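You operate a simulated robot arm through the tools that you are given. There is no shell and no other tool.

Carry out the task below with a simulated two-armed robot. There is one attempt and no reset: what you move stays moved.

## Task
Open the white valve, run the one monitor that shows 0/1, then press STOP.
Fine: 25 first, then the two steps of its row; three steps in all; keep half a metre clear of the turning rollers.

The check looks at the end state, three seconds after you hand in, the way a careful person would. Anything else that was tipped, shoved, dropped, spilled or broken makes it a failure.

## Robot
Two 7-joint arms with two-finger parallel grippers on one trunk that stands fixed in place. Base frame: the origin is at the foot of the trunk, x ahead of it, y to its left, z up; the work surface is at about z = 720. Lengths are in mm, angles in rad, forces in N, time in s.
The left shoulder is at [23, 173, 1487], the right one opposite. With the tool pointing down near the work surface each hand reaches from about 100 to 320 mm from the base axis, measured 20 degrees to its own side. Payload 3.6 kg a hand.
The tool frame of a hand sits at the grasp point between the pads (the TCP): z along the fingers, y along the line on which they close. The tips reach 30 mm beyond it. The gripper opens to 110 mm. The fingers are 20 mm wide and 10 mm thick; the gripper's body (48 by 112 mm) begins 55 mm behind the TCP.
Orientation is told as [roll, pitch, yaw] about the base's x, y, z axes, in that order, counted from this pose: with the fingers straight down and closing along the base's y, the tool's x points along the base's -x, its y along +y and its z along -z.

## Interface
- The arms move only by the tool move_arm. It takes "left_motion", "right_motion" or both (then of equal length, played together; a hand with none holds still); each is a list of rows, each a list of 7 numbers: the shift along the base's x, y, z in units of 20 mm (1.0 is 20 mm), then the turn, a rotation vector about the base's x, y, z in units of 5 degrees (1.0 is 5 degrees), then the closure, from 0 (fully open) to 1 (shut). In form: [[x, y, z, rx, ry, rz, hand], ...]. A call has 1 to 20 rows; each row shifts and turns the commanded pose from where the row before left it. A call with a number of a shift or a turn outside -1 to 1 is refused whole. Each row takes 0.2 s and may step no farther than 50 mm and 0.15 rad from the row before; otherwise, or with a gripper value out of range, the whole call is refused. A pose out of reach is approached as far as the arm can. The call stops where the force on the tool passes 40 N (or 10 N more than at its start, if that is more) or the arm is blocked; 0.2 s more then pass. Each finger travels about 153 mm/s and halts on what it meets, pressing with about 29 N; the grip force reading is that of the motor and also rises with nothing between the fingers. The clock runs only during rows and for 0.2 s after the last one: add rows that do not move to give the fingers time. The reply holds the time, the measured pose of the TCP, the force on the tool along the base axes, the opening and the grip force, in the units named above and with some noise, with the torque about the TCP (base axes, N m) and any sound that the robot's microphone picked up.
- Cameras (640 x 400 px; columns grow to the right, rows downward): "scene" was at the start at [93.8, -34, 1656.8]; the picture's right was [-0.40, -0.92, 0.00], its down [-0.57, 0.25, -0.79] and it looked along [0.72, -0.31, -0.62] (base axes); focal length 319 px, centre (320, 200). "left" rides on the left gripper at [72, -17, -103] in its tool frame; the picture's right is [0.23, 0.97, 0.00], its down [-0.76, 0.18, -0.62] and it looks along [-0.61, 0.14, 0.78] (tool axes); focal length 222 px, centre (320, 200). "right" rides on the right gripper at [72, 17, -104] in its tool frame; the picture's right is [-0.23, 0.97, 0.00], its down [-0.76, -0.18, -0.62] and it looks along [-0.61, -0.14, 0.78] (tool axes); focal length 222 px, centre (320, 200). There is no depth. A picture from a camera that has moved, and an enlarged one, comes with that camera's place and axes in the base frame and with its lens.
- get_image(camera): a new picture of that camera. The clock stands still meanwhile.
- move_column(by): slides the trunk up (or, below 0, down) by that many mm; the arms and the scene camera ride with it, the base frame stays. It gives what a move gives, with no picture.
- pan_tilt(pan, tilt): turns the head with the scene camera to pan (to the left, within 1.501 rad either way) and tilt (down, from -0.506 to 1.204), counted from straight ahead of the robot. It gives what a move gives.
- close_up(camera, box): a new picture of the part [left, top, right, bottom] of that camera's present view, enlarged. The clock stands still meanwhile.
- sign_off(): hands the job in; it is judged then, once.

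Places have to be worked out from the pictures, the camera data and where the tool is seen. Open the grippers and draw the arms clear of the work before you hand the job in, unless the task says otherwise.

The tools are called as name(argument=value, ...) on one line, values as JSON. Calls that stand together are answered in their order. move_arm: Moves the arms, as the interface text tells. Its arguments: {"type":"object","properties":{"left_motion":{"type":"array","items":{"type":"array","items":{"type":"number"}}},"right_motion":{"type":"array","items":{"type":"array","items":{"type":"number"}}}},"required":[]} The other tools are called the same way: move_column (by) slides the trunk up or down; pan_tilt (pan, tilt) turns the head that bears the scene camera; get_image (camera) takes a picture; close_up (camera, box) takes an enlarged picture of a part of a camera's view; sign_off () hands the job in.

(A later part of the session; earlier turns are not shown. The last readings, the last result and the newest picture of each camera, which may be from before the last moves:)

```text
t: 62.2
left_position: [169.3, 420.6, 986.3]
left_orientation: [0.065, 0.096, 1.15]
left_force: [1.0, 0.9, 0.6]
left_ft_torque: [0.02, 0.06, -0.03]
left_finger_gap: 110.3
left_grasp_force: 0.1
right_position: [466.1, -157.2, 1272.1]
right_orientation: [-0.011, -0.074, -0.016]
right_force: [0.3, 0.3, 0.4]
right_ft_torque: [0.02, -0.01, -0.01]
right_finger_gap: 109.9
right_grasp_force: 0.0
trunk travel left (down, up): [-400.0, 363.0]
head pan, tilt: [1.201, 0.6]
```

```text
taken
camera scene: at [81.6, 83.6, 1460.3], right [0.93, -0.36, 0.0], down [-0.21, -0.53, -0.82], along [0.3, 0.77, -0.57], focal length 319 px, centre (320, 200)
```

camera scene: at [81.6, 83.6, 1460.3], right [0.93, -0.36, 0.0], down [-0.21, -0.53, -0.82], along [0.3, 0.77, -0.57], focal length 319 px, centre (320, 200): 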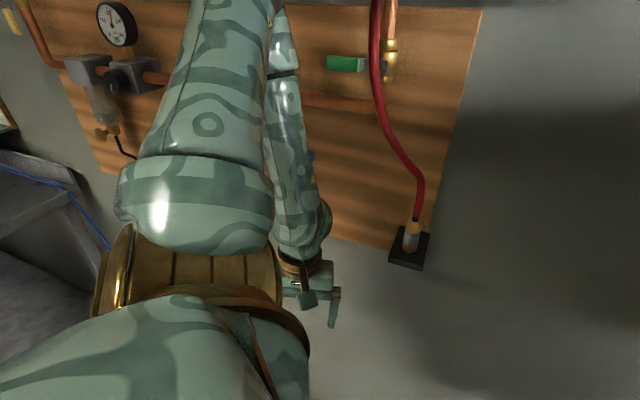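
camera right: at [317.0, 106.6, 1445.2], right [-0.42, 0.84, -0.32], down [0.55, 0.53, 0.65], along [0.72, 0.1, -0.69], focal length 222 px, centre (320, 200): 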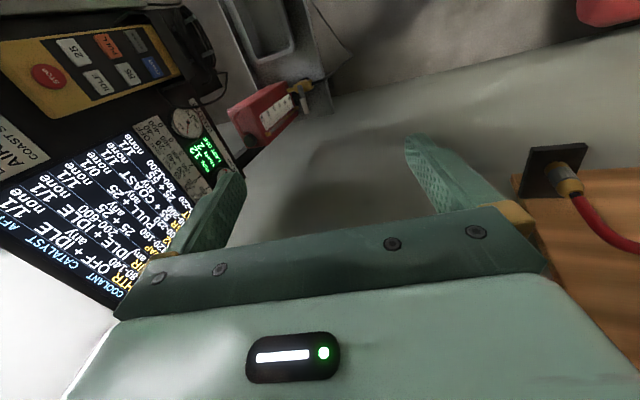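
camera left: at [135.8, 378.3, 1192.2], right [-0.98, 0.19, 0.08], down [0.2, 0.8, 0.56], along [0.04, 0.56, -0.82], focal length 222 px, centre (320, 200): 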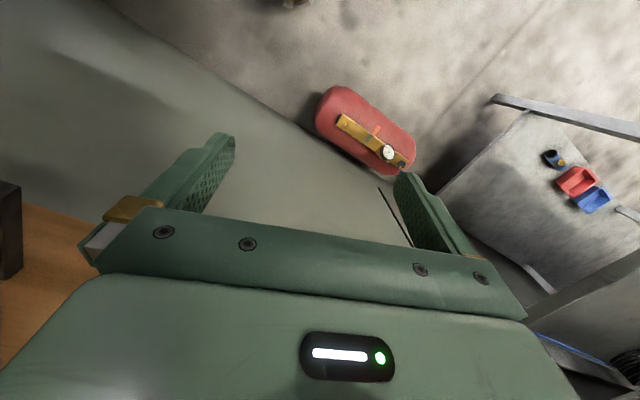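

The left elbow is now close under the box's lower left corner, so I lower the trunk a little to bring it below the box and watch the camera pose for any lean.

move_column(by=-80)

get_image(camera="scene")

```text
t: 63.4
left_position: [164.2, 420.2, 907.7]
left_orientation: [0.063, 0.092, 1.155]
left_force: [-0.5, 0.1, -0.1]
left_ft_torque: [-0.01, 0.03, 0.04]
left_finger_gap: 109.8
left_grasp_force: 0.1
right_position: [480.5, -158.9, 1173.5]
right_orientation: [-0.012, -0.027, -0.011]
right_force: [0.1, 0.7, 0.0]
right_ft_torque: [-0.03, 0.0, 0.01]
right_finger_gap: 110.2
right_grasp_force: 0.1
trunk travel left (down, up): [-320.0, 443.0]
head pan, tilt: [1.201, 0.6]
```

```text
taken
camera scene: at [102.8, 83.1, 1380.2], right [0.93, -0.36, 0.0], down [-0.2, -0.53, -0.83], along [0.3, 0.77, -0.56], focal length 319 px, centre (320, 200)
```

scene: 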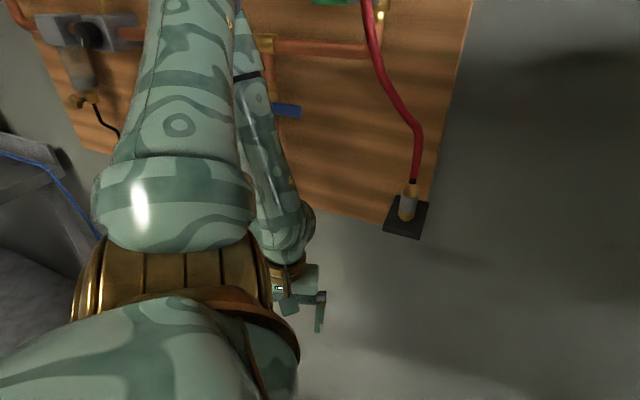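

The trunk shifts forward as it kneels (about 57 mm so far). I lower the right hand relative to the shoulders so the arm is not folded, moving it slightly left away from the pendant.

move_arm(right_motion=[[0, 0.4, -0.8, 0, 0, 0, 0], [0, 0.4, -0.8, 0, 0, 0, 0], [0, 0.4, -0.8, 0, 0, 0, 0], [0, 0.4, -0.8, 0, 0, 0, 0], [0, 0.4, -0.8, 0, 0, 0, 0], [0, 0.4, -0.8, 0, 0, 0, 0], [0, 0.4, -0.8, 0, 0, 0, 0], [0, 0.4, -0.8, 0, 0, 0, 0]])

pan_tilt(pan=-0.1, tilt=0.7)

get_image(camera="scene")

```text
t: 65.2
left_position: [166.5, 421.8, 906.6]
left_orientation: [0.063, 0.092, 1.154]
left_force: [0.4, 1.2, -0.5]
left_ft_torque: [-0.01, 0.0, -0.01]
left_finger_gap: 110.0
left_grasp_force: 0.1
right_position: [541.0, -150.5, 1103.4]
right_orientation: [-0.009, -0.02, -0.006]
right_force: [1.0, -0.3, -0.6]
right_ft_torque: [0.03, -0.01, 0.01]
right_finger_gap: 110.3
right_grasp_force: 0.0
right hand out of reach, approached as far as the arm can: row 1, 2, 3, 4, 5, 6, 7, 8
trunk travel left (down, up): [-320.0, 443.0]
head pan, tilt: [1.201, 0.6]
```

```text
t: 66.6
left_position: [166.7, 421.0, 907.1]
left_orientation: [0.062, 0.093, 1.153]
left_force: [-0.3, 0.0, -0.4]
left_ft_torque: [0.02, -0.02, 0.02]
left_finger_gap: 110.1
left_grasp_force: 0.1
right_position: [539.8, -151.0, 1103.8]
right_orientation: [-0.013, -0.02, -0.008]
right_force: [0.1, 0.4, 0.0]
right_ft_torque: [0.03, 0.06, 0.0]
right_finger_gap: 110.1
right_grasp_force: 0.0
trunk travel left (down, up): [-320.0, 443.0]
head pan, tilt: [-0.099, 0.7]
```

```text
taken
camera scene: at [156.4, -7.6, 1371.3], right [-0.1, -1.0, 0.0], down [-0.64, 0.06, -0.76], along [0.76, -0.08, -0.64], focal length 319 px, centre (320, 200)
```

scene: 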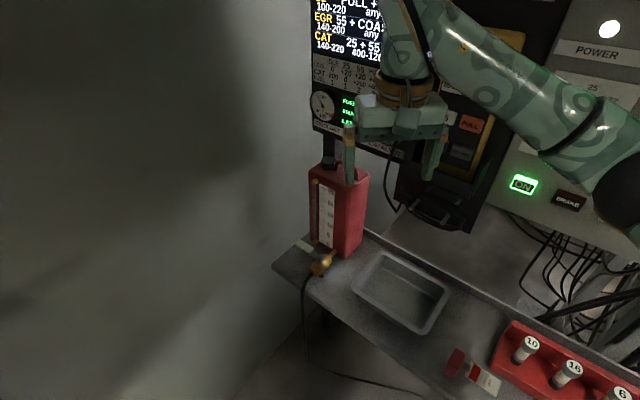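

The right arm resists coming in and down with the fingers vertical, so I tip the fingers forward, which I need for the valve anyway, while easing the hand forward, left and down.

move_arm(right_motion=[[0.2, 0.3, -0.3, 0, -1, 0, 0], [0.2, 0.3, -0.3, 0, -1, 0, 0], [0.2, 0.3, -0.3, 0, -1, 0, 0], [0.2, 0.3, -0.3, 0, -1, 0, 0]])

get_image(camera="scene")

```text
t: 67.6
left_position: [162.5, 423.7, 906.1]
left_orientation: [0.059, 0.094, 1.153]
left_force: [-0.7, 1.2, -1.2]
left_ft_torque: [0.0, -0.05, 0.01]
left_finger_gap: 109.8
left_grasp_force: 0.1
right_position: [627.9, -193.2, 1149.7]
right_orientation: [-0.002, -0.353, 0.004]
right_force: [-29.7, 16.2, -13.6]
right_ft_torque: [1.14, 0.95, -1.55]
right_finger_gap: 102.1
right_grasp_force: 0.1
right hand out of reach, approached as far as the arm can: row 1, 2, 3, 4
trunk travel left (down, up): [-320.0, 443.0]
head pan, tilt: [-0.099, 0.7]
heard: click
```

```text
taken
camera scene: at [151.3, -3.6, 1371.7], right [-0.1, -1.0, 0.0], down [-0.64, 0.06, -0.77], along [0.76, -0.08, -0.64], focal length 319 px, centre (320, 200)
```

scene: 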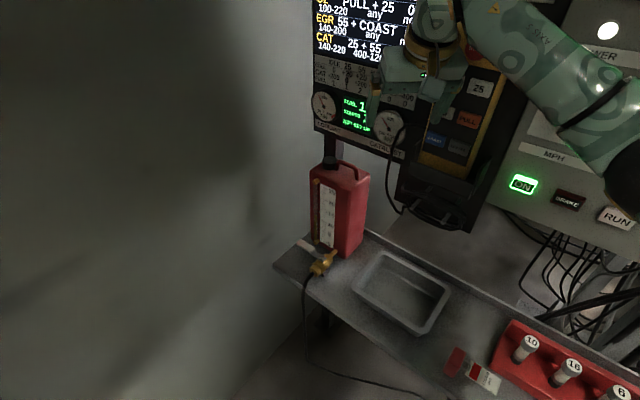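

The arm veered forward again and touched the pendant: I heard a click and feel 30 N. I check the readout at once for what was pressed.

close_up(camera="scene", box=[300, 60, 500, 190])

get_image(camera="right")

close_up(camera="right", box=[0, 0, 320, 200])

```text
3.08 times, centred on (400, 125) of scene
camera zoom: at [151.3, -3.6, 1371.7], right [-0.1, -1.0, 0.0], down [-0.64, 0.06, -0.77], along [0.76, -0.08, -0.64], focal length 981 px, centre (74, 431)
```

zoom: 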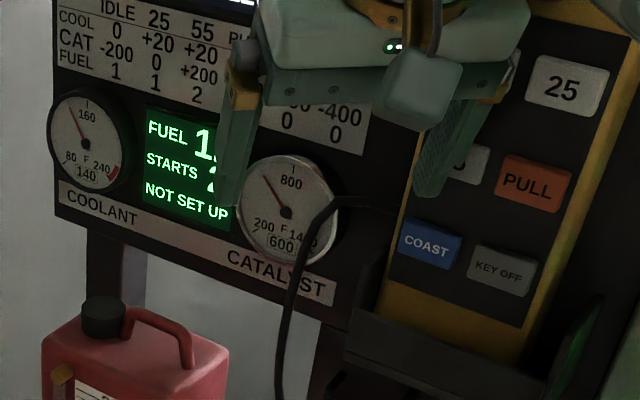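

```text
taken
camera right: at [524.8, -176.1, 1221.2], right [0.21, 0.97, 0.08], down [0.5, -0.18, 0.85], along [0.84, -0.14, -0.52], focal length 222 px, centre (320, 200)
```

right: 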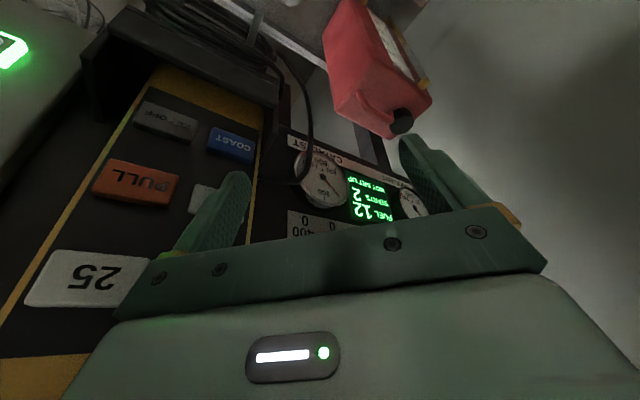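

```text
2.00 times, centred on (160, 100) of right
camera zoom: at [524.8, -176.1, 1221.2], right [0.21, 0.97, 0.08], down [0.5, -0.18, 0.85], along [0.84, -0.14, -0.52], focal length 444 px, centre (640, 400)
```

zoom: 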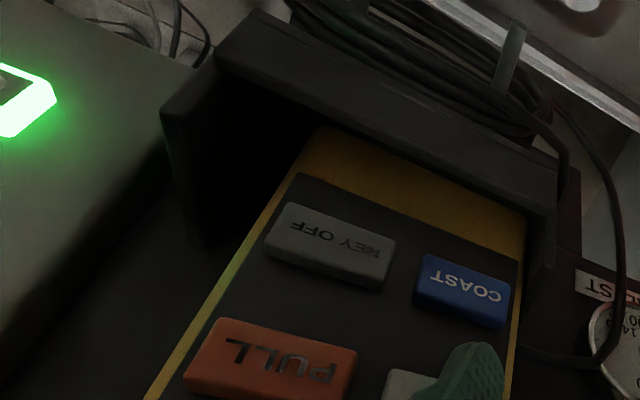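

The readout says NOT SET UP with FUEL 12 and STARTS 2, so a stray touch of 55 was rejected and nothing ran. I back the right hand off the pendant along its face normal, untilting it.

move_arm(right_motion=[[-0.8, 0.3, 0.4, 0, 0.4, 0, 0], [-0.8, 0.3, 0.4, 0, 0.6, 0, 0], [-0.8, 0.3, 0.4, 0, 0.8, 0, 0]])

get_image(camera="scene")

```text
t: 68.4
left_position: [166.0, 420.9, 906.9]
left_orientation: [0.063, 0.094, 1.154]
left_force: [-0.1, 0.2, 0.1]
left_ft_torque: [0.01, 0.01, -0.01]
left_finger_gap: 110.1
left_grasp_force: 0.1
right_position: [588.3, -181.7, 1173.1]
right_orientation: [-0.008, -0.217, -0.012]
right_force: [-0.2, 0.6, 0.7]
right_ft_torque: [-0.03, 0.02, -0.01]
right_finger_gap: 109.8
right_grasp_force: 0.0
trunk travel left (down, up): [-320.0, 443.0]
head pan, tilt: [-0.099, 0.7]
heard: click
```

```text
taken
camera scene: at [156.6, -7.7, 1371.4], right [-0.1, -1.0, 0.0], down [-0.64, 0.06, -0.76], along [0.76, -0.08, -0.64], focal length 319 px, centre (320, 200)
```

scene: 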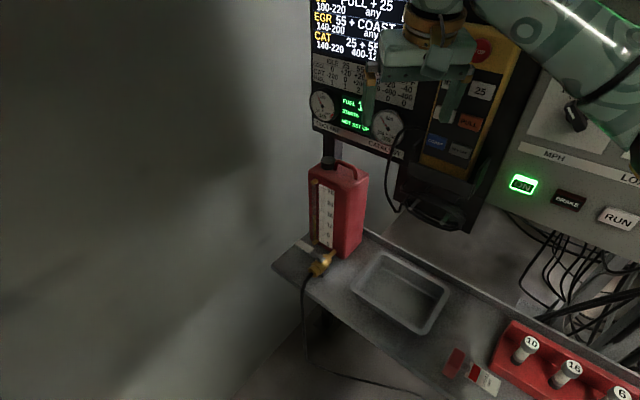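

The hand is free of the pendant and tracks again. I continue backing away to a comfortable distance.

move_arm(right_motion=[[-0.8, 0.2, 0.4, 0, 0.5, 0, 0], [-0.8, 0.2, 0.4, 0, 0.5, 0, 0], [-0.8, 0.2, 0.4, 0, 0.5, 0, 0], [-0.8, 0.2, 0.4, 0, 0.5, 0, 0], [-0.8, 0.2, 0.4, 0, 0, 0, 0], [-0.8, 0.2, 0.4, 0, 0, 0, 0]])

get_image(camera="scene")

close_up(camera="scene", box=[300, 0, 500, 200])

```text
t: 69.8
left_position: [164.9, 421.7, 906.9]
left_orientation: [0.062, 0.093, 1.154]
left_force: [-0.2, 0.1, -0.2]
left_ft_torque: [-0.01, 0.01, 0.02]
left_finger_gap: 109.7
left_grasp_force: 0.0
right_position: [488.7, -156.8, 1220.4]
right_orientation: [-0.01, -0.039, -0.012]
right_force: [1.0, 0.7, 0.6]
right_ft_torque: [0.01, -0.02, 0.0]
right_finger_gap: 109.7
right_grasp_force: 0.1
trunk travel left (down, up): [-320.0, 443.0]
head pan, tilt: [-0.099, 0.7]
```

```text
taken
camera scene: at [156.0, -7.6, 1371.4], right [-0.1, -1.0, 0.0], down [-0.64, 0.06, -0.76], along [0.76, -0.08, -0.64], focal length 319 px, centre (320, 200)
```

scene: 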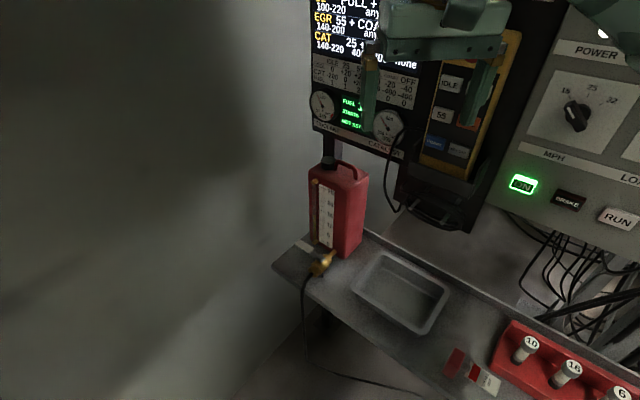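

```text
2.00 times, centred on (400, 100) of scene
camera zoom: at [156.0, -7.6, 1371.4], right [-0.1, -1.0, 0.0], down [-0.64, 0.06, -0.76], along [0.76, -0.08, -0.64], focal length 638 px, centre (160, 400)
```

zoom: 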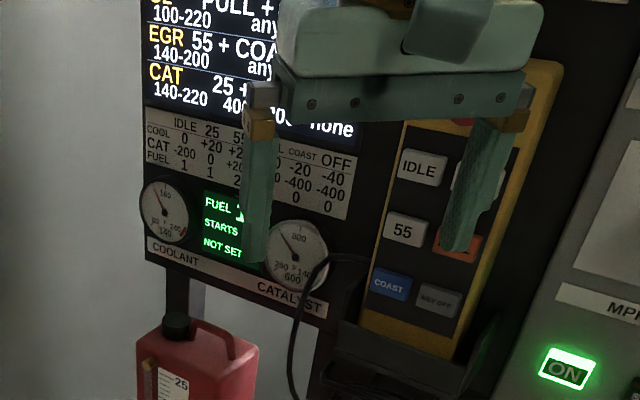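

The right hand is now at a comfortable spot. I shift it a bit left, clear of the pendant, then lower the trunk a further 80 mm so the left arm can reach the valve.

move_arm(right_motion=[[0.5, 0.8, 0.3, 0, 0, 0, 0], [0.5, 0.8, 0.3, 0, 0, 0, 0], [0.5, 0.8, 0.3, 0, 0, 0, 0]])

move_column(by=-40)

get_image(camera="scene")

```text
t: 70.6
left_position: [165.5, 421.5, 906.7]
left_orientation: [0.061, 0.095, 1.154]
left_force: [-0.1, 0.4, 0.3]
left_ft_torque: [-0.03, 0.0, -0.02]
left_finger_gap: 110.0
left_grasp_force: 0.2
right_position: [520.1, -108.7, 1238.7]
right_orientation: [-0.01, -0.041, -0.012]
right_force: [0.4, 0.0, -0.3]
right_ft_torque: [-0.02, 0.01, 0.01]
right_finger_gap: 110.1
right_grasp_force: 0.0
trunk travel left (down, up): [-320.0, 443.0]
head pan, tilt: [-0.099, 0.7]
```

```text
t: 71.5
left_position: [165.1, 422.5, 866.8]
left_orientation: [0.062, 0.094, 1.154]
left_force: [1.3, -0.5, 0.5]
left_ft_torque: [-0.01, -0.01, 0.01]
left_finger_gap: 109.8
left_grasp_force: 0.0
right_position: [521.7, -108.4, 1199.7]
right_orientation: [-0.011, -0.044, -0.011]
right_force: [-0.1, -0.6, 0.0]
right_ft_torque: [-0.01, 0.0, 0.0]
right_finger_gap: 110.1
right_grasp_force: 0.0
trunk travel left (down, up): [-280.0, 483.0]
head pan, tilt: [-0.099, 0.7]
```

```text
taken
camera scene: at [172.2, -7.6, 1330.7], right [-0.1, -1.0, 0.0], down [-0.64, 0.06, -0.77], along [0.76, -0.08, -0.64], focal length 319 px, centre (320, 200)
```

scene: 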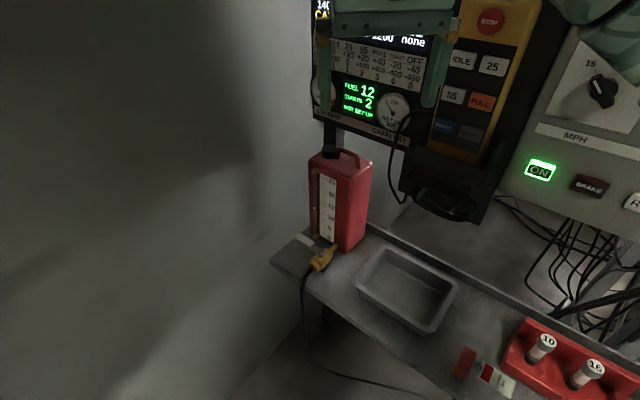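

All fine. I zoom in on the white-lever valve from here.

close_up(camera="scene", box=[265, 220, 375, 300])

close_up(camera="scene", box=[290, 130, 390, 290])

```text
5.00 times, centred on (320, 260) of scene
camera zoom: at [172.2, -7.6, 1330.7], right [-0.1, -1.0, 0.0], down [-0.64, 0.06, -0.77], along [0.76, -0.08, -0.64], focal length 1594 px, centre (320, -100)
```

zoom: 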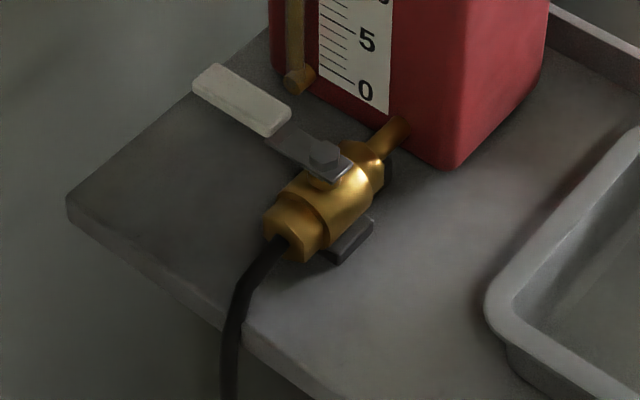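

```text
2.50 times, centred on (340, 210) of scene
camera zoom: at [172.2, -7.6, 1330.7], right [-0.1, -1.0, 0.0], down [-0.64, 0.06, -0.77], along [0.76, -0.08, -0.64], focal length 797 px, centre (270, 175)
```

zoom: 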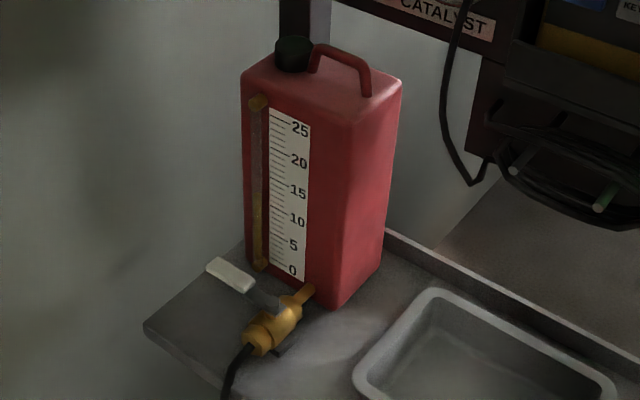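

The geometry is clear: stem near [644, -58], lever plane about z 776, lever pointing at 44 degrees with its grip 30 to 74 mm from the stem; the pipe runs at 133 degrees, so opening means turning it counter-clockwise, away from the can. I first move the right hand up and back, out of the left arm's way.

move_arm(right_motion=[[-0.4, -0.6, 0.8, 0, 0, 0, 0], [-0.4, -0.6, 0.8, 0, 0, 0, 0], [-0.4, -0.6, 0.8, 0, 0, 0, 0], [-0.4, -0.6, 0.8, 0, 0, 0, 0], [-0.4, -0.6, 0.8, 0, 0, 0, 0]])

get_image(camera="scene")

```text
t: 72.7
left_position: [165.5, 421.5, 867.1]
left_orientation: [0.064, 0.096, 1.154]
left_force: [0.3, -0.2, 0.1]
left_ft_torque: [0.02, -0.03, -0.01]
left_finger_gap: 110.1
left_grasp_force: 0.1
right_position: [479.8, -169.5, 1280.2]
right_orientation: [-0.008, -0.041, -0.013]
right_force: [-0.4, -0.3, 0.7]
right_ft_torque: [0.0, 0.0, -0.01]
right_finger_gap: 110.0
right_grasp_force: 0.1
trunk travel left (down, up): [-280.0, 483.0]
head pan, tilt: [-0.099, 0.7]
```

```text
taken
camera scene: at [172.4, -7.9, 1330.6], right [-0.1, -1.0, 0.0], down [-0.64, 0.06, -0.76], along [0.76, -0.08, -0.64], focal length 319 px, centre (320, 200)
```

scene: 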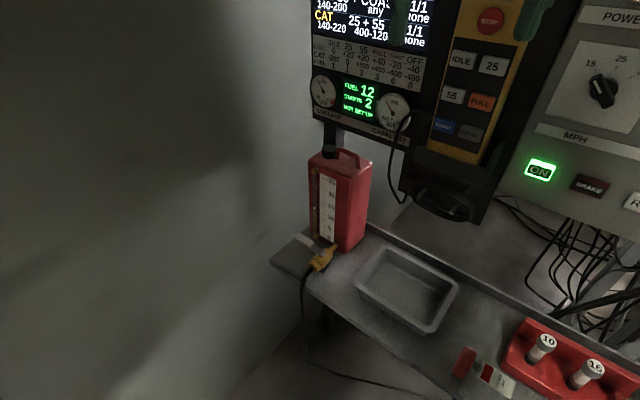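

The right hand follows well. I lower the trunk in two small steps, checking that neither hand drifts.

move_column(by=-40)

move_arm(right_motion=[[0, 0, 1, 0, 0, 0, 0], [0, 0, 1, 0, 0, 0, 0], [0, 0, 1, 0, 0, 0, 0]])

move_column(by=-40)

pan_tilt(pan=0.9, tilt=0.6)

get_image(camera="scene")

```text
t: 73.5
left_position: [167.7, 422.6, 824.5]
left_orientation: [0.089, 0.108, 1.155]
left_force: [-0.6, -0.6, -0.7]
left_ft_torque: [0.01, 0.03, -0.06]
left_finger_gap: 110.0
left_grasp_force: 0.0
right_position: [479.0, -169.0, 1238.9]
right_orientation: [-0.01, -0.043, -0.01]
right_force: [-0.8, 0.5, 0.0]
right_ft_torque: [0.02, -0.03, 0.04]
right_finger_gap: 110.1
right_grasp_force: 0.1
trunk travel left (down, up): [-240.0, 523.0]
head pan, tilt: [-0.099, 0.7]
```

```text
t: 74.3
left_position: [167.3, 423.0, 822.6]
left_orientation: [0.091, 0.108, 1.155]
left_force: [-0.1, -0.8, -0.6]
left_ft_torque: [0.03, -0.01, -0.01]
left_finger_gap: 110.0
left_grasp_force: 0.1
right_position: [479.1, -169.6, 1299.5]
right_orientation: [-0.011, -0.043, -0.013]
right_force: [-0.1, 0.7, 0.2]
right_ft_torque: [-0.02, 0.03, -0.01]
right_finger_gap: 109.7
right_grasp_force: 0.0
trunk travel left (down, up): [-240.0, 523.0]
head pan, tilt: [-0.099, 0.7]
```

```text
t: 75.1
left_position: [169.1, 423.9, 779.7]
left_orientation: [0.12, 0.125, 1.161]
left_force: [1.0, -0.1, 0.2]
left_ft_torque: [-0.01, -0.02, -0.02]
left_finger_gap: 110.0
left_grasp_force: 0.1
right_position: [479.7, -170.0, 1260.9]
right_orientation: [-0.011, -0.045, -0.01]
right_force: [0.1, 0.2, 0.3]
right_ft_torque: [0.04, -0.02, 0.01]
right_finger_gap: 110.3
right_grasp_force: 0.1
trunk travel left (down, up): [-200.0, 563.0]
head pan, tilt: [-0.099, 0.7]
```

```text
t: 76.4
left_position: [170.7, 424.1, 779.3]
left_orientation: [0.121, 0.127, 1.16]
left_force: [0.4, 0.6, 0.2]
left_ft_torque: [-0.01, -0.05, -0.03]
left_finger_gap: 109.9
left_grasp_force: 0.0
right_position: [479.9, -170.2, 1259.6]
right_orientation: [-0.011, -0.042, -0.01]
right_force: [-0.2, -0.7, 0.5]
right_ft_torque: [0.02, -0.02, -0.03]
right_finger_gap: 110.2
right_grasp_force: 0.1
trunk travel left (down, up): [-200.0, 563.0]
head pan, tilt: [0.901, 0.6]
```

```text
taken
camera scene: at [183.0, 69.9, 1256.3], right [0.78, -0.62, 0.0], down [-0.35, -0.44, -0.82], along [0.51, 0.65, -0.57], focal length 319 px, centre (320, 200)
```

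scene: 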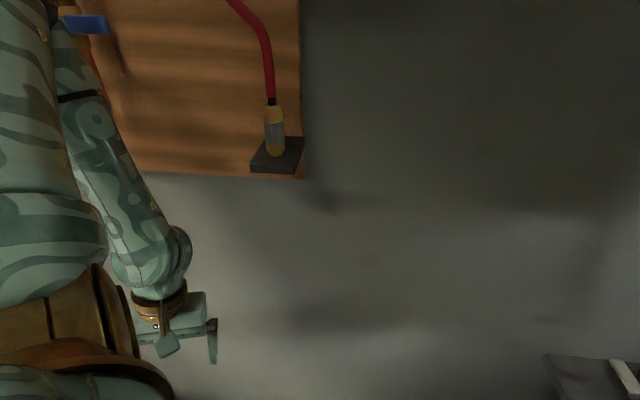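

The left hand is low and free; I now bring it forward and to the right, turning its yaw back, in small batches with checks on the trunk pose.

move_arm(left_motion=[[0.6, -0.9, 0.3, 0, 0, -0.8, 0], [0.6, -0.9, 0.3, 0, 0, -0.8, 0], [0.6, -0.9, 0.3, 0, 0, -0.8, 0], [0.6, -0.9, 0.3, 0, 0, -0.8, 0]])

get_image(camera="scene")

```text
t: 77.4
left_position: [239.8, 380.1, 784.2]
left_orientation: [0.123, 0.13, 0.882]
left_force: [-0.1, 0.0, -0.3]
left_ft_torque: [0.01, 0.0, -0.03]
left_finger_gap: 110.0
left_grasp_force: 0.1
left hand out of reach, approached as far as the arm can: row 1, 2, 3, 4
right_position: [480.4, -169.3, 1259.1]
right_orientation: [-0.01, -0.043, -0.011]
right_force: [0.1, -0.4, 0.6]
right_ft_torque: [0.01, -0.01, 0.02]
right_finger_gap: 109.8
right_grasp_force: 0.1
trunk travel left (down, up): [-200.0, 563.0]
head pan, tilt: [0.901, 0.6]
```

```text
taken
camera scene: at [183.3, 69.8, 1256.3], right [0.78, -0.62, 0.0], down [-0.35, -0.44, -0.82], along [0.51, 0.65, -0.57], focal length 319 px, centre (320, 200)
```

scene: 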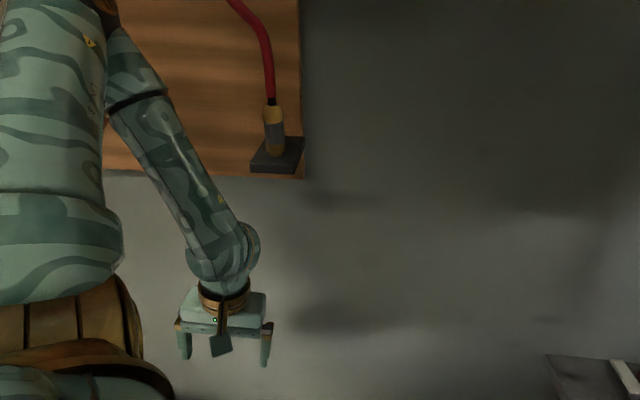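

The left elbow is uncomfortably near the blue lever, so I raise the left hand straight up, which swings the elbow up and away from the board. Three rows first, then a check.

move_arm(left_motion=[[-0.1, -0.2, 0.8, 0, 0, 0, 0], [-0.1, -0.2, 0.8, 0, 0, 0, 0], [-0.1, -0.2, 0.8, 0, 0, 0, 0]])

get_image(camera="scene")

```text
t: 78.2
left_position: [254.7, 386.7, 822.3]
left_orientation: [0.124, 0.124, 0.881]
left_force: [0.3, 0.8, 0.3]
left_ft_torque: [0.01, 0.01, -0.03]
left_finger_gap: 109.9
left_grasp_force: 0.0
left hand out of reach, approached as far as the arm can: row 1, 2, 3
right_position: [481.0, -170.2, 1258.6]
right_orientation: [-0.009, -0.043, -0.011]
right_force: [0.7, 0.8, 0.5]
right_ft_torque: [0.0, -0.03, 0.0]
right_finger_gap: 109.9
right_grasp_force: 0.0
trunk travel left (down, up): [-200.0, 563.0]
head pan, tilt: [0.901, 0.6]
```

```text
taken
camera scene: at [182.8, 69.7, 1256.4], right [0.78, -0.62, 0.0], down [-0.35, -0.44, -0.82], along [0.51, 0.65, -0.57], focal length 319 px, centre (320, 200)
```

scene: 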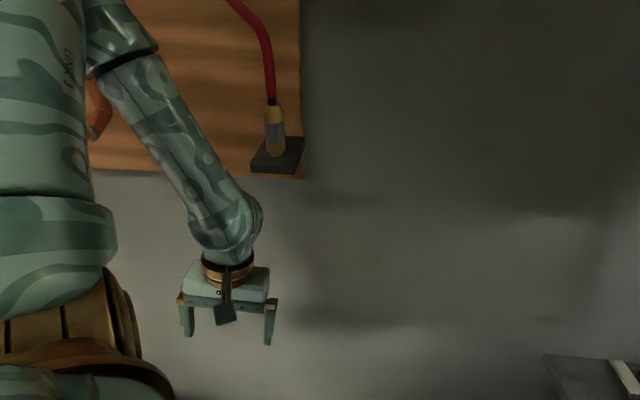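

The wrist is at a limit for vertical fingers this close in. I let the fingers tip back toward the robot while the hand comes inward and up, which should let the elbow leave the board.

move_arm(left_motion=[[-0.4, -0.75, 0.4, -0.77, 0.64, 0, 0], [-0.4, -0.75, 0.4, -0.77, 0.64, 0, 0], [-0.4, -0.75, 0.4, -0.77, 0.64, 0, 0]])

get_image(camera="scene")

```text
t: 79.0
left_position: [234.3, 342.7, 845.2]
left_orientation: [0.123, 0.391, 0.881]
left_force: [0.7, -0.8, 0.1]
left_ft_torque: [-0.02, -0.01, 0.01]
left_finger_gap: 110.2
left_grasp_force: 0.1
left hand out of reach, approached as far as the arm can: row 2
right_position: [480.1, -169.0, 1259.0]
right_orientation: [-0.01, -0.043, -0.011]
right_force: [-0.1, -0.3, 0.3]
right_ft_torque: [-0.01, -0.01, 0.04]
right_finger_gap: 109.9
right_grasp_force: 0.1
trunk travel left (down, up): [-200.0, 563.0]
head pan, tilt: [0.901, 0.6]
```

```text
taken
camera scene: at [182.9, 69.9, 1256.3], right [0.78, -0.62, 0.0], down [-0.35, -0.44, -0.82], along [0.51, 0.65, -0.57], focal length 319 px, centre (320, 200)
```

scene: 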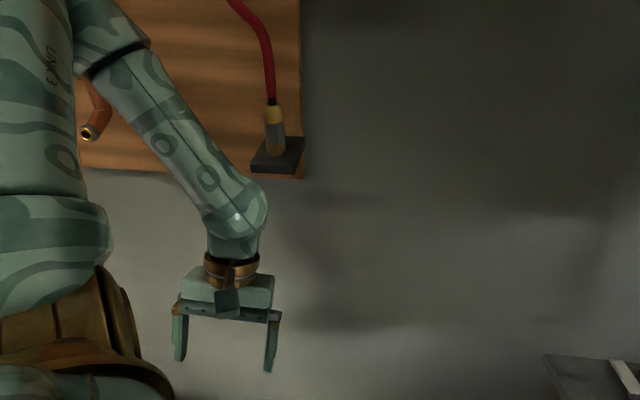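

That works: with tipped-back fingers the hand follows. I keep raising it with a bit more tip, watching the elbow.

move_arm(left_motion=[[-0.1, -0.3, 0.8, -0.5, 0.4, 0, 0], [-0.1, -0.3, 0.8, -0.5, 0.4, 0, 0], [-0.1, -0.3, 0.8, -0.5, 0.4, 0, 0], [-0.1, -0.3, 0.8, -0.5, 0.4, 0, 0]])

get_image(camera="scene")

```text
t: 80.0
left_position: [218.8, 315.8, 913.1]
left_orientation: [0.116, 0.611, 0.875]
left_force: [1.1, -0.2, -0.2]
left_ft_torque: [0.06, -0.01, -0.02]
left_finger_gap: 110.1
left_grasp_force: 0.0
right_position: [474.3, -172.9, 1261.7]
right_orientation: [-0.006, -0.048, -0.011]
right_force: [0.3, -0.5, 0.0]
right_ft_torque: [-0.02, 0.01, -0.03]
right_finger_gap: 110.1
right_grasp_force: 0.0
trunk travel left (down, up): [-200.0, 563.0]
head pan, tilt: [0.901, 0.6]
```

```text
taken
camera scene: at [175.4, 66.9, 1257.8], right [0.78, -0.62, 0.0], down [-0.35, -0.44, -0.83], along [0.51, 0.65, -0.56], focal length 319 px, centre (320, 200)
```

scene: 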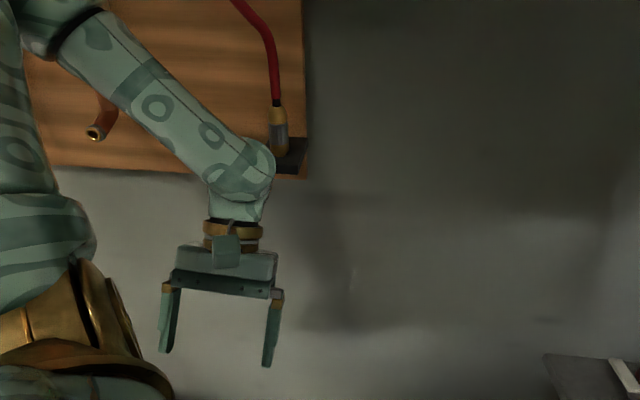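

The trunk reads 8 mm displaced, so the left arm must have touched the wall area. I reverse the last rows immediately.

move_arm(left_motion=[[0.1, 0.3, -0.8, 0.5, -0.4, 0, 0], [0.1, 0.3, -0.8, 0.5, -0.4, 0, 0]])

get_image(camera="scene")

```text
t: 80.6
left_position: [231.4, 332.5, 875.8]
left_orientation: [0.122, 0.498, 0.882]
left_force: [-0.3, 0.9, 0.1]
left_ft_torque: [0.01, -0.06, 0.02]
left_finger_gap: 110.0
left_grasp_force: 0.0
right_position: [483.0, -168.1, 1258.4]
right_orientation: [-0.011, -0.041, -0.01]
right_force: [-0.1, 0.3, 0.1]
right_ft_torque: [-0.09, 0.02, 0.02]
right_finger_gap: 110.1
right_grasp_force: 0.1
trunk travel left (down, up): [-200.0, 563.0]
head pan, tilt: [0.901, 0.6]
```

```text
taken
camera scene: at [185.3, 71.2, 1255.7], right [0.78, -0.62, 0.0], down [-0.35, -0.44, -0.82], along [0.51, 0.65, -0.57], focal length 319 px, centre (320, 200)
```

scene: 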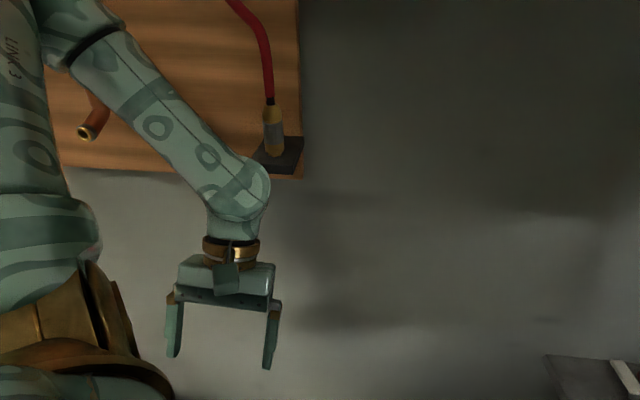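

The contact is released (camera back to its place). The left arm has little room there, so I leave it parked and use the right arm for the valve; first I recheck the trunk pose and then turn the right hand's yaw, which should suit its elbow better.

get_image(camera="scene")

move_arm(right_motion=[[0, 0, 0, 0, 0, 0.8, 0], [0, 0, 0, 0, 0, 0.8, 0], [0, 0, 0, 0, 0, 0.8, 0], [0, 0, 0, 0, 0, 0.8, 0], [0, 0, 0, 0, 0, 0.8, 0]])

pan_tilt(pan=-0.3, tilt=0.4)

get_image(camera="scene")

```text
taken
camera scene: at [185.3, 71.2, 1255.7], right [0.78, -0.62, 0.0], down [-0.35, -0.44, -0.82], along [0.51, 0.65, -0.57], focal length 319 px, centre (320, 200)
```

scene: 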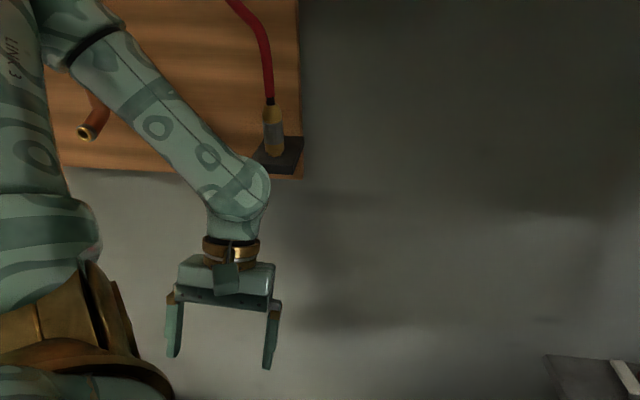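

```text
t: 81.8
left_position: [230.0, 331.0, 876.5]
left_orientation: [0.12, 0.5, 0.879]
left_force: [-0.1, -0.1, -0.2]
left_ft_torque: [0.04, 0.0, -0.01]
left_finger_gap: 110.1
left_grasp_force: 0.0
right_position: [480.9, -170.1, 1259.7]
right_orientation: [-0.01, -0.043, 0.342]
right_force: [-1.2, 0.0, -1.2]
right_ft_torque: [-0.01, 0.0, 0.0]
right_finger_gap: 109.9
right_grasp_force: 0.1
trunk travel left (down, up): [-200.0, 563.0]
head pan, tilt: [0.901, 0.6]
```

```text
t: 83.2
left_position: [229.5, 330.5, 876.4]
left_orientation: [0.121, 0.5, 0.88]
left_force: [-0.5, 0.6, 0.3]
left_ft_torque: [0.02, 0.03, -0.01]
left_finger_gap: 110.0
left_grasp_force: 0.1
right_position: [480.9, -170.1, 1259.7]
right_orientation: [-0.009, -0.042, 0.337]
right_force: [0.7, -0.3, 0.1]
right_ft_torque: [0.01, 0.01, 0.0]
right_finger_gap: 110.2
right_grasp_force: 0.0
trunk travel left (down, up): [-200.0, 563.0]
head pan, tilt: [-0.3, 0.4]
```

```text
taken
camera scene: at [216.6, -26.6, 1274.5], right [-0.29, -0.96, 0.0], down [-0.37, 0.11, -0.92], along [0.88, -0.27, -0.39], focal length 319 px, centre (320, 200)
```

scene: 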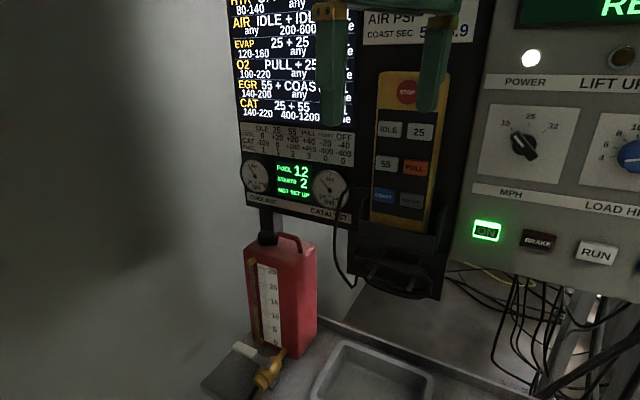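

The right hand turned in place without drifting. I look for the right elbow and forearm before moving on.

pan_tilt(pan=-1.0, tilt=0.2)

get_image(camera="scene")

pan_tilt(pan=-0.3, tilt=-0.1)

get_image(camera="scene")

```text
t: 84.3
left_position: [229.9, 331.2, 876.1]
left_orientation: [0.12, 0.499, 0.88]
left_force: [0.1, -0.9, -0.4]
left_ft_torque: [-0.01, 0.01, 0.0]
left_finger_gap: 110.1
left_grasp_force: 0.0
right_position: [481.3, -170.1, 1257.7]
right_orientation: [-0.008, -0.041, 0.336]
right_force: [-0.4, 0.4, 0.2]
right_ft_torque: [0.02, 0.01, 0.03]
right_finger_gap: 110.1
right_grasp_force: 0.0
trunk travel left (down, up): [-200.0, 563.0]
head pan, tilt: [-1.0, 0.201]
```

```text
taken
camera scene: at [178.5, -77.7, 1293.1], right [-0.84, -0.54, 0.0], down [-0.11, 0.17, -0.98], along [0.53, -0.82, -0.2], focal length 319 px, centre (320, 200)
```

scene: 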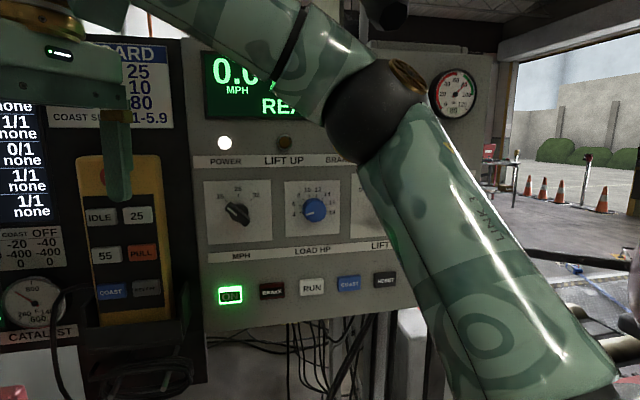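

```text
t: 85.3
left_position: [230.2, 330.4, 877.4]
left_orientation: [0.12, 0.5, 0.88]
left_force: [0.0, 0.3, 0.9]
left_ft_torque: [0.02, -0.03, 0.0]
left_finger_gap: 110.3
left_grasp_force: 0.0
right_position: [479.5, -169.0, 1259.4]
right_orientation: [-0.008, -0.044, 0.337]
right_force: [0.3, -0.2, -0.1]
right_ft_torque: [-0.03, -0.01, 0.0]
right_finger_gap: 110.3
right_grasp_force: 0.0
trunk travel left (down, up): [-200.0, 563.0]
head pan, tilt: [-0.3, -0.099]
```

```text
taken
camera scene: at [211.3, -25.1, 1320.3], right [-0.3, -0.96, 0.0], down [0.09, -0.03, -1.0], along [0.95, -0.29, 0.1], focal length 319 px, centre (320, 200)
```

scene: 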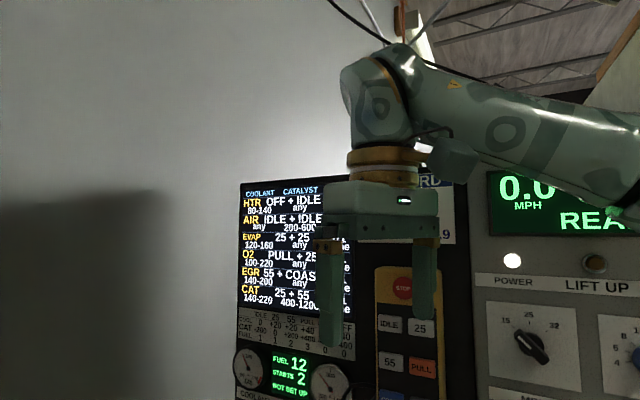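

The right elbow is high and to the right, clear of the console. For the lever I plan the open gripper straddling it at yaw 44 degrees with one finger on the can side. I move the right hand left and down in small batches, turning the yaw.

move_arm(right_motion=[[0.2, 0.8, -0.6, 0, 0, 0.6, 0], [0.2, 0.8, -0.6, 0, 0, 0.6, 0], [0.2, 0.8, -0.6, 0, 0, 0.6, 0], [0.2, 0.8, -0.6, 0, 0, 0.6, 0]])

pan_tilt(pan=-0.3, tilt=0.3)

get_image(camera="scene")

```text
t: 86.3
left_position: [229.2, 332.1, 877.7]
left_orientation: [0.122, 0.498, 0.879]
left_force: [-0.1, 1.0, 0.8]
left_ft_torque: [-0.04, 0.01, -0.05]
left_finger_gap: 110.1
left_grasp_force: 0.0
right_position: [497.7, -105.1, 1211.2]
right_orientation: [-0.012, -0.041, 0.547]
right_force: [-0.1, -0.3, 0.8]
right_ft_torque: [-0.01, -0.01, -0.02]
right_finger_gap: 110.1
right_grasp_force: 0.0
trunk travel left (down, up): [-200.0, 563.0]
head pan, tilt: [-0.3, -0.099]
```

```text
t: 87.2
left_position: [230.5, 331.5, 876.7]
left_orientation: [0.12, 0.499, 0.879]
left_force: [-0.5, -0.4, -0.3]
left_ft_torque: [-0.01, 0.03, 0.0]
left_finger_gap: 109.7
left_grasp_force: 0.1
right_position: [496.7, -106.1, 1211.2]
right_orientation: [-0.009, -0.042, 0.548]
right_force: [-0.8, 0.0, 0.5]
right_ft_torque: [0.0, 0.03, -0.02]
right_finger_gap: 109.8
right_grasp_force: 0.1
trunk travel left (down, up): [-200.0, 563.0]
head pan, tilt: [-0.3, 0.3]
```

```text
taken
camera scene: at [217.3, -26.9, 1283.9], right [-0.3, -0.96, 0.0], down [-0.28, 0.09, -0.96], along [0.91, -0.28, -0.3], focal length 319 px, centre (320, 200)
```

scene: 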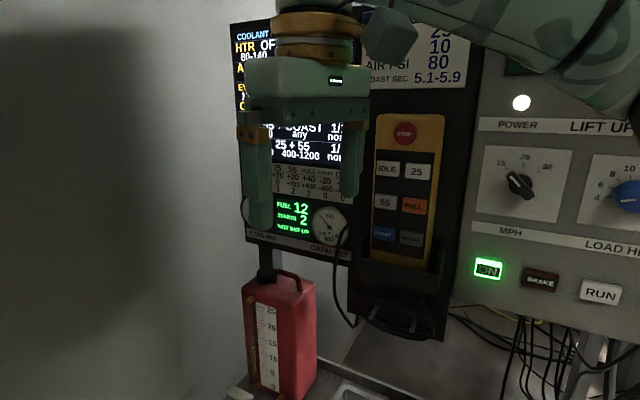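

It tracks exactly. Next batch: further left and down, completing the yaw.

move_arm(right_motion=[[0.2, 0.6, -0.9, 0, 0, 0.6, 0], [0.2, 0.6, -0.9, 0, 0, 0.6, 0], [0.2, 0.6, -0.9, 0, 0, 0.6, 0], [0.2, 0.6, -0.9, 0, 0, 0.6, 0]])

get_image(camera="scene")

```text
t: 88.2
left_position: [230.1, 330.9, 877.4]
left_orientation: [0.121, 0.499, 0.883]
left_force: [0.1, -0.2, -0.8]
left_ft_torque: [-0.02, 0.0, 0.01]
left_finger_gap: 110.2
left_grasp_force: 0.1
right_position: [513.5, -57.2, 1139.2]
right_orientation: [-0.008, -0.043, 0.759]
right_force: [1.1, 0.2, 0.1]
right_ft_torque: [0.03, 0.01, -0.01]
right_finger_gap: 109.8
right_grasp_force: 0.1
trunk travel left (down, up): [-200.0, 563.0]
head pan, tilt: [-0.3, 0.3]
```

```text
taken
camera scene: at [217.7, -26.6, 1283.7], right [-0.3, -0.96, 0.0], down [-0.28, 0.09, -0.96], along [0.91, -0.28, -0.3], focal length 319 px, centre (320, 200)
```

scene: 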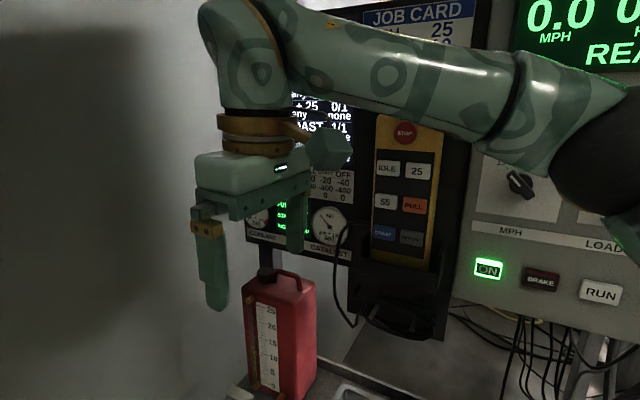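

Still tracking exactly. Now I tip the fingers forward along the lever direction while moving forward and down.

move_arm(right_motion=[[0.5, 0.2, -0.8, 0.695, -0.719, 0, 0], [0.5, 0.2, -0.8, 0.695, -0.719, 0, 0], [0.5, 0.2, -0.8, 0.695, -0.719, 0, 0]])

get_image(camera="scene")

```text
t: 89.0
left_position: [230.2, 331.5, 877.0]
left_orientation: [0.121, 0.499, 0.879]
left_force: [-0.1, 0.0, -0.2]
left_ft_torque: [0.03, 0.0, 0.0]
left_finger_gap: 110.2
left_grasp_force: 0.0
right_position: [543.0, -46.3, 1089.4]
right_orientation: [-0.006, -0.304, 0.755]
right_force: [-0.3, 0.2, -0.1]
right_ft_torque: [0.02, -0.01, 0.01]
right_finger_gap: 110.1
right_grasp_force: 0.1
trunk travel left (down, up): [-200.0, 563.0]
head pan, tilt: [-0.3, 0.3]
```

```text
taken
camera scene: at [218.0, -27.2, 1283.6], right [-0.3, -0.96, 0.0], down [-0.28, 0.09, -0.95], along [0.91, -0.28, -0.3], focal length 319 px, centre (320, 200)
```

scene: 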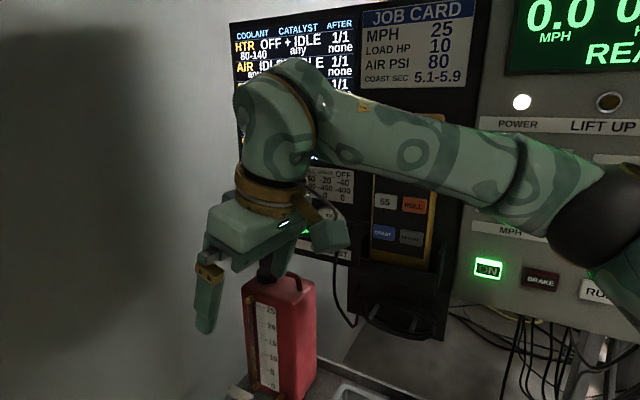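

Tracking stays exact, and the elbow keeps about 60 mm from the console. I continue toward a waypoint above the lever at about [634, 15, 878].

move_arm(right_motion=[[0.41, 0.28, -0.95, 0.695, -0.719, 0, 0], [0.41, 0.28, -0.95, 0, 0, 0, 0], [0.41, 0.28, -0.95, 0, 0, 0, 0], [0.41, 0.28, -0.95, 0, 0, 0, 0], [0.41, 0.28, -0.95, 0, 0, 0, 0]])

pan_tilt(pan=-0.3, tilt=0.6)

get_image(camera="scene")

get_image(camera="right")

```text
t: 90.2
left_position: [230.2, 331.3, 876.7]
left_orientation: [0.122, 0.5, 0.881]
left_force: [-0.5, -1.0, -0.7]
left_ft_torque: [0.01, 0.01, 0.0]
left_finger_gap: 109.8
left_grasp_force: 0.0
right_position: [582.5, -16.7, 996.8]
right_orientation: [-0.005, -0.39, 0.756]
right_force: [1.1, -0.8, 0.3]
right_ft_torque: [-0.01, -0.03, 0.02]
right_finger_gap: 109.9
right_grasp_force: 0.2
trunk travel left (down, up): [-200.0, 563.0]
head pan, tilt: [-0.3, 0.3]
```

```text
t: 91.0
left_position: [229.5, 331.7, 877.3]
left_orientation: [0.121, 0.499, 0.882]
left_force: [-0.1, -0.2, -1.2]
left_ft_torque: [-0.02, -0.03, -0.01]
left_finger_gap: 110.1
left_grasp_force: 0.0
right_position: [583.7, -17.9, 996.3]
right_orientation: [-0.006, -0.39, 0.757]
right_force: [-0.5, -0.4, 0.2]
right_ft_torque: [0.01, 0.02, -0.01]
right_finger_gap: 109.7
right_grasp_force: 0.0
trunk travel left (down, up): [-200.0, 563.0]
head pan, tilt: [-0.3, 0.6]
```

```text
taken
camera scene: at [212.7, -25.4, 1256.4], right [-0.3, -0.96, 0.0], down [-0.54, 0.17, -0.83], along [0.79, -0.24, -0.56], focal length 319 px, centre (320, 200)
```

scene: 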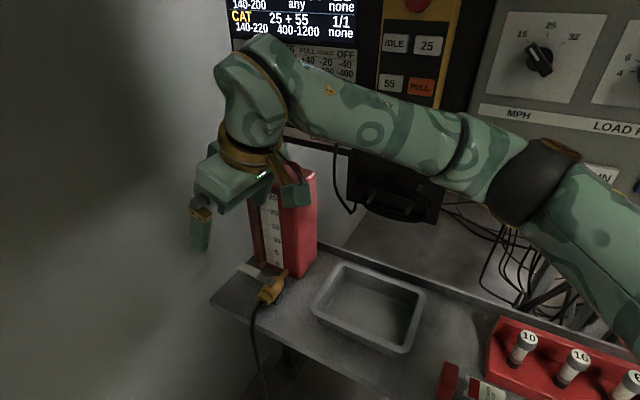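

```text
taken
camera right: at [494.2, -78.2, 1064.7], right [-0.51, 0.85, 0.08], down [0.46, 0.19, 0.87], along [0.72, 0.48, -0.49], focal length 222 px, centre (320, 200)
```

right: 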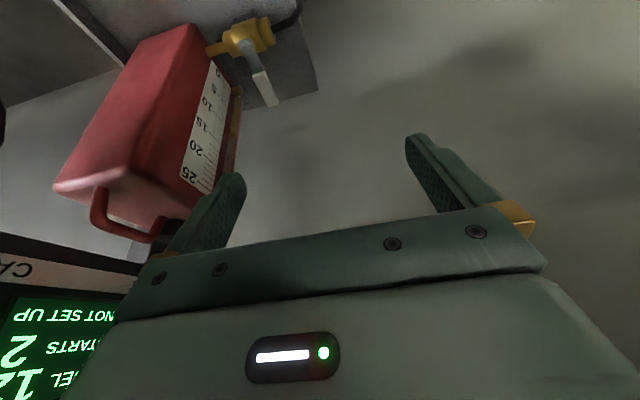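

The right camera now sees the valve and lever well; lever tip about [701, -11], stem about [643, -60]. I continue down to the waypoint above the lever.

move_arm(right_motion=[[0.42, 0.27, -0.95, 0, 0, 0, 0], [0.42, 0.27, -0.95, 0, 0, 0, 0], [0.42, 0.27, -0.95, 0, 0, 0, 0], [0.42, 0.27, -0.95, 0, 0, 0, 0]])

get_image(camera="scene")

get_image(camera="right")

```text
t: 92.0
left_position: [230.0, 331.3, 875.7]
left_orientation: [0.12, 0.5, 0.879]
left_force: [0.3, -0.9, 0.8]
left_ft_torque: [0.02, 0.02, 0.03]
left_finger_gap: 110.0
left_grasp_force: 0.0
right_position: [618.2, 3.5, 918.5]
right_orientation: [-0.005, -0.389, 0.755]
right_force: [-0.2, -0.3, -1.0]
right_ft_torque: [0.0, 0.02, 0.01]
right_finger_gap: 110.1
right_grasp_force: 0.0
trunk travel left (down, up): [-200.0, 563.0]
head pan, tilt: [-0.3, 0.6]
```

```text
taken
camera scene: at [212.9, -25.3, 1256.3], right [-0.3, -0.96, 0.0], down [-0.54, 0.17, -0.82], along [0.79, -0.24, -0.57], focal length 319 px, centre (320, 200)
```

scene: 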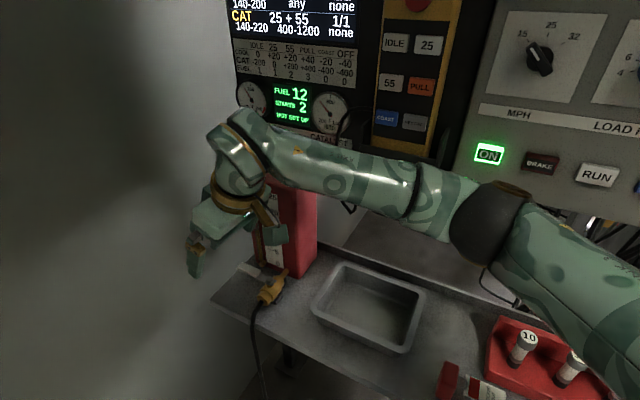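

```text
taken
camera right: at [528.2, -56.6, 987.6], right [-0.51, 0.85, 0.08], down [0.46, 0.19, 0.87], along [0.72, 0.48, -0.49], focal length 222 px, centre (320, 200)
```

right: 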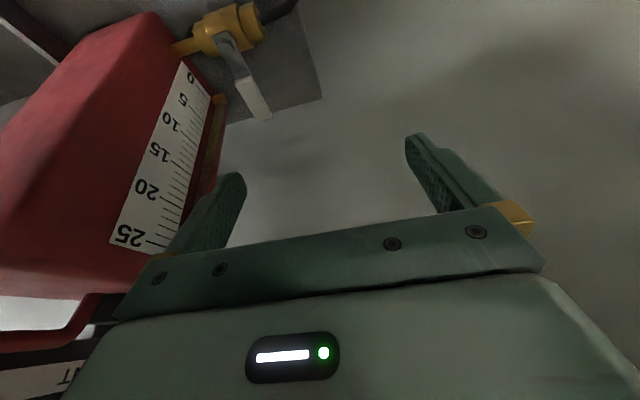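

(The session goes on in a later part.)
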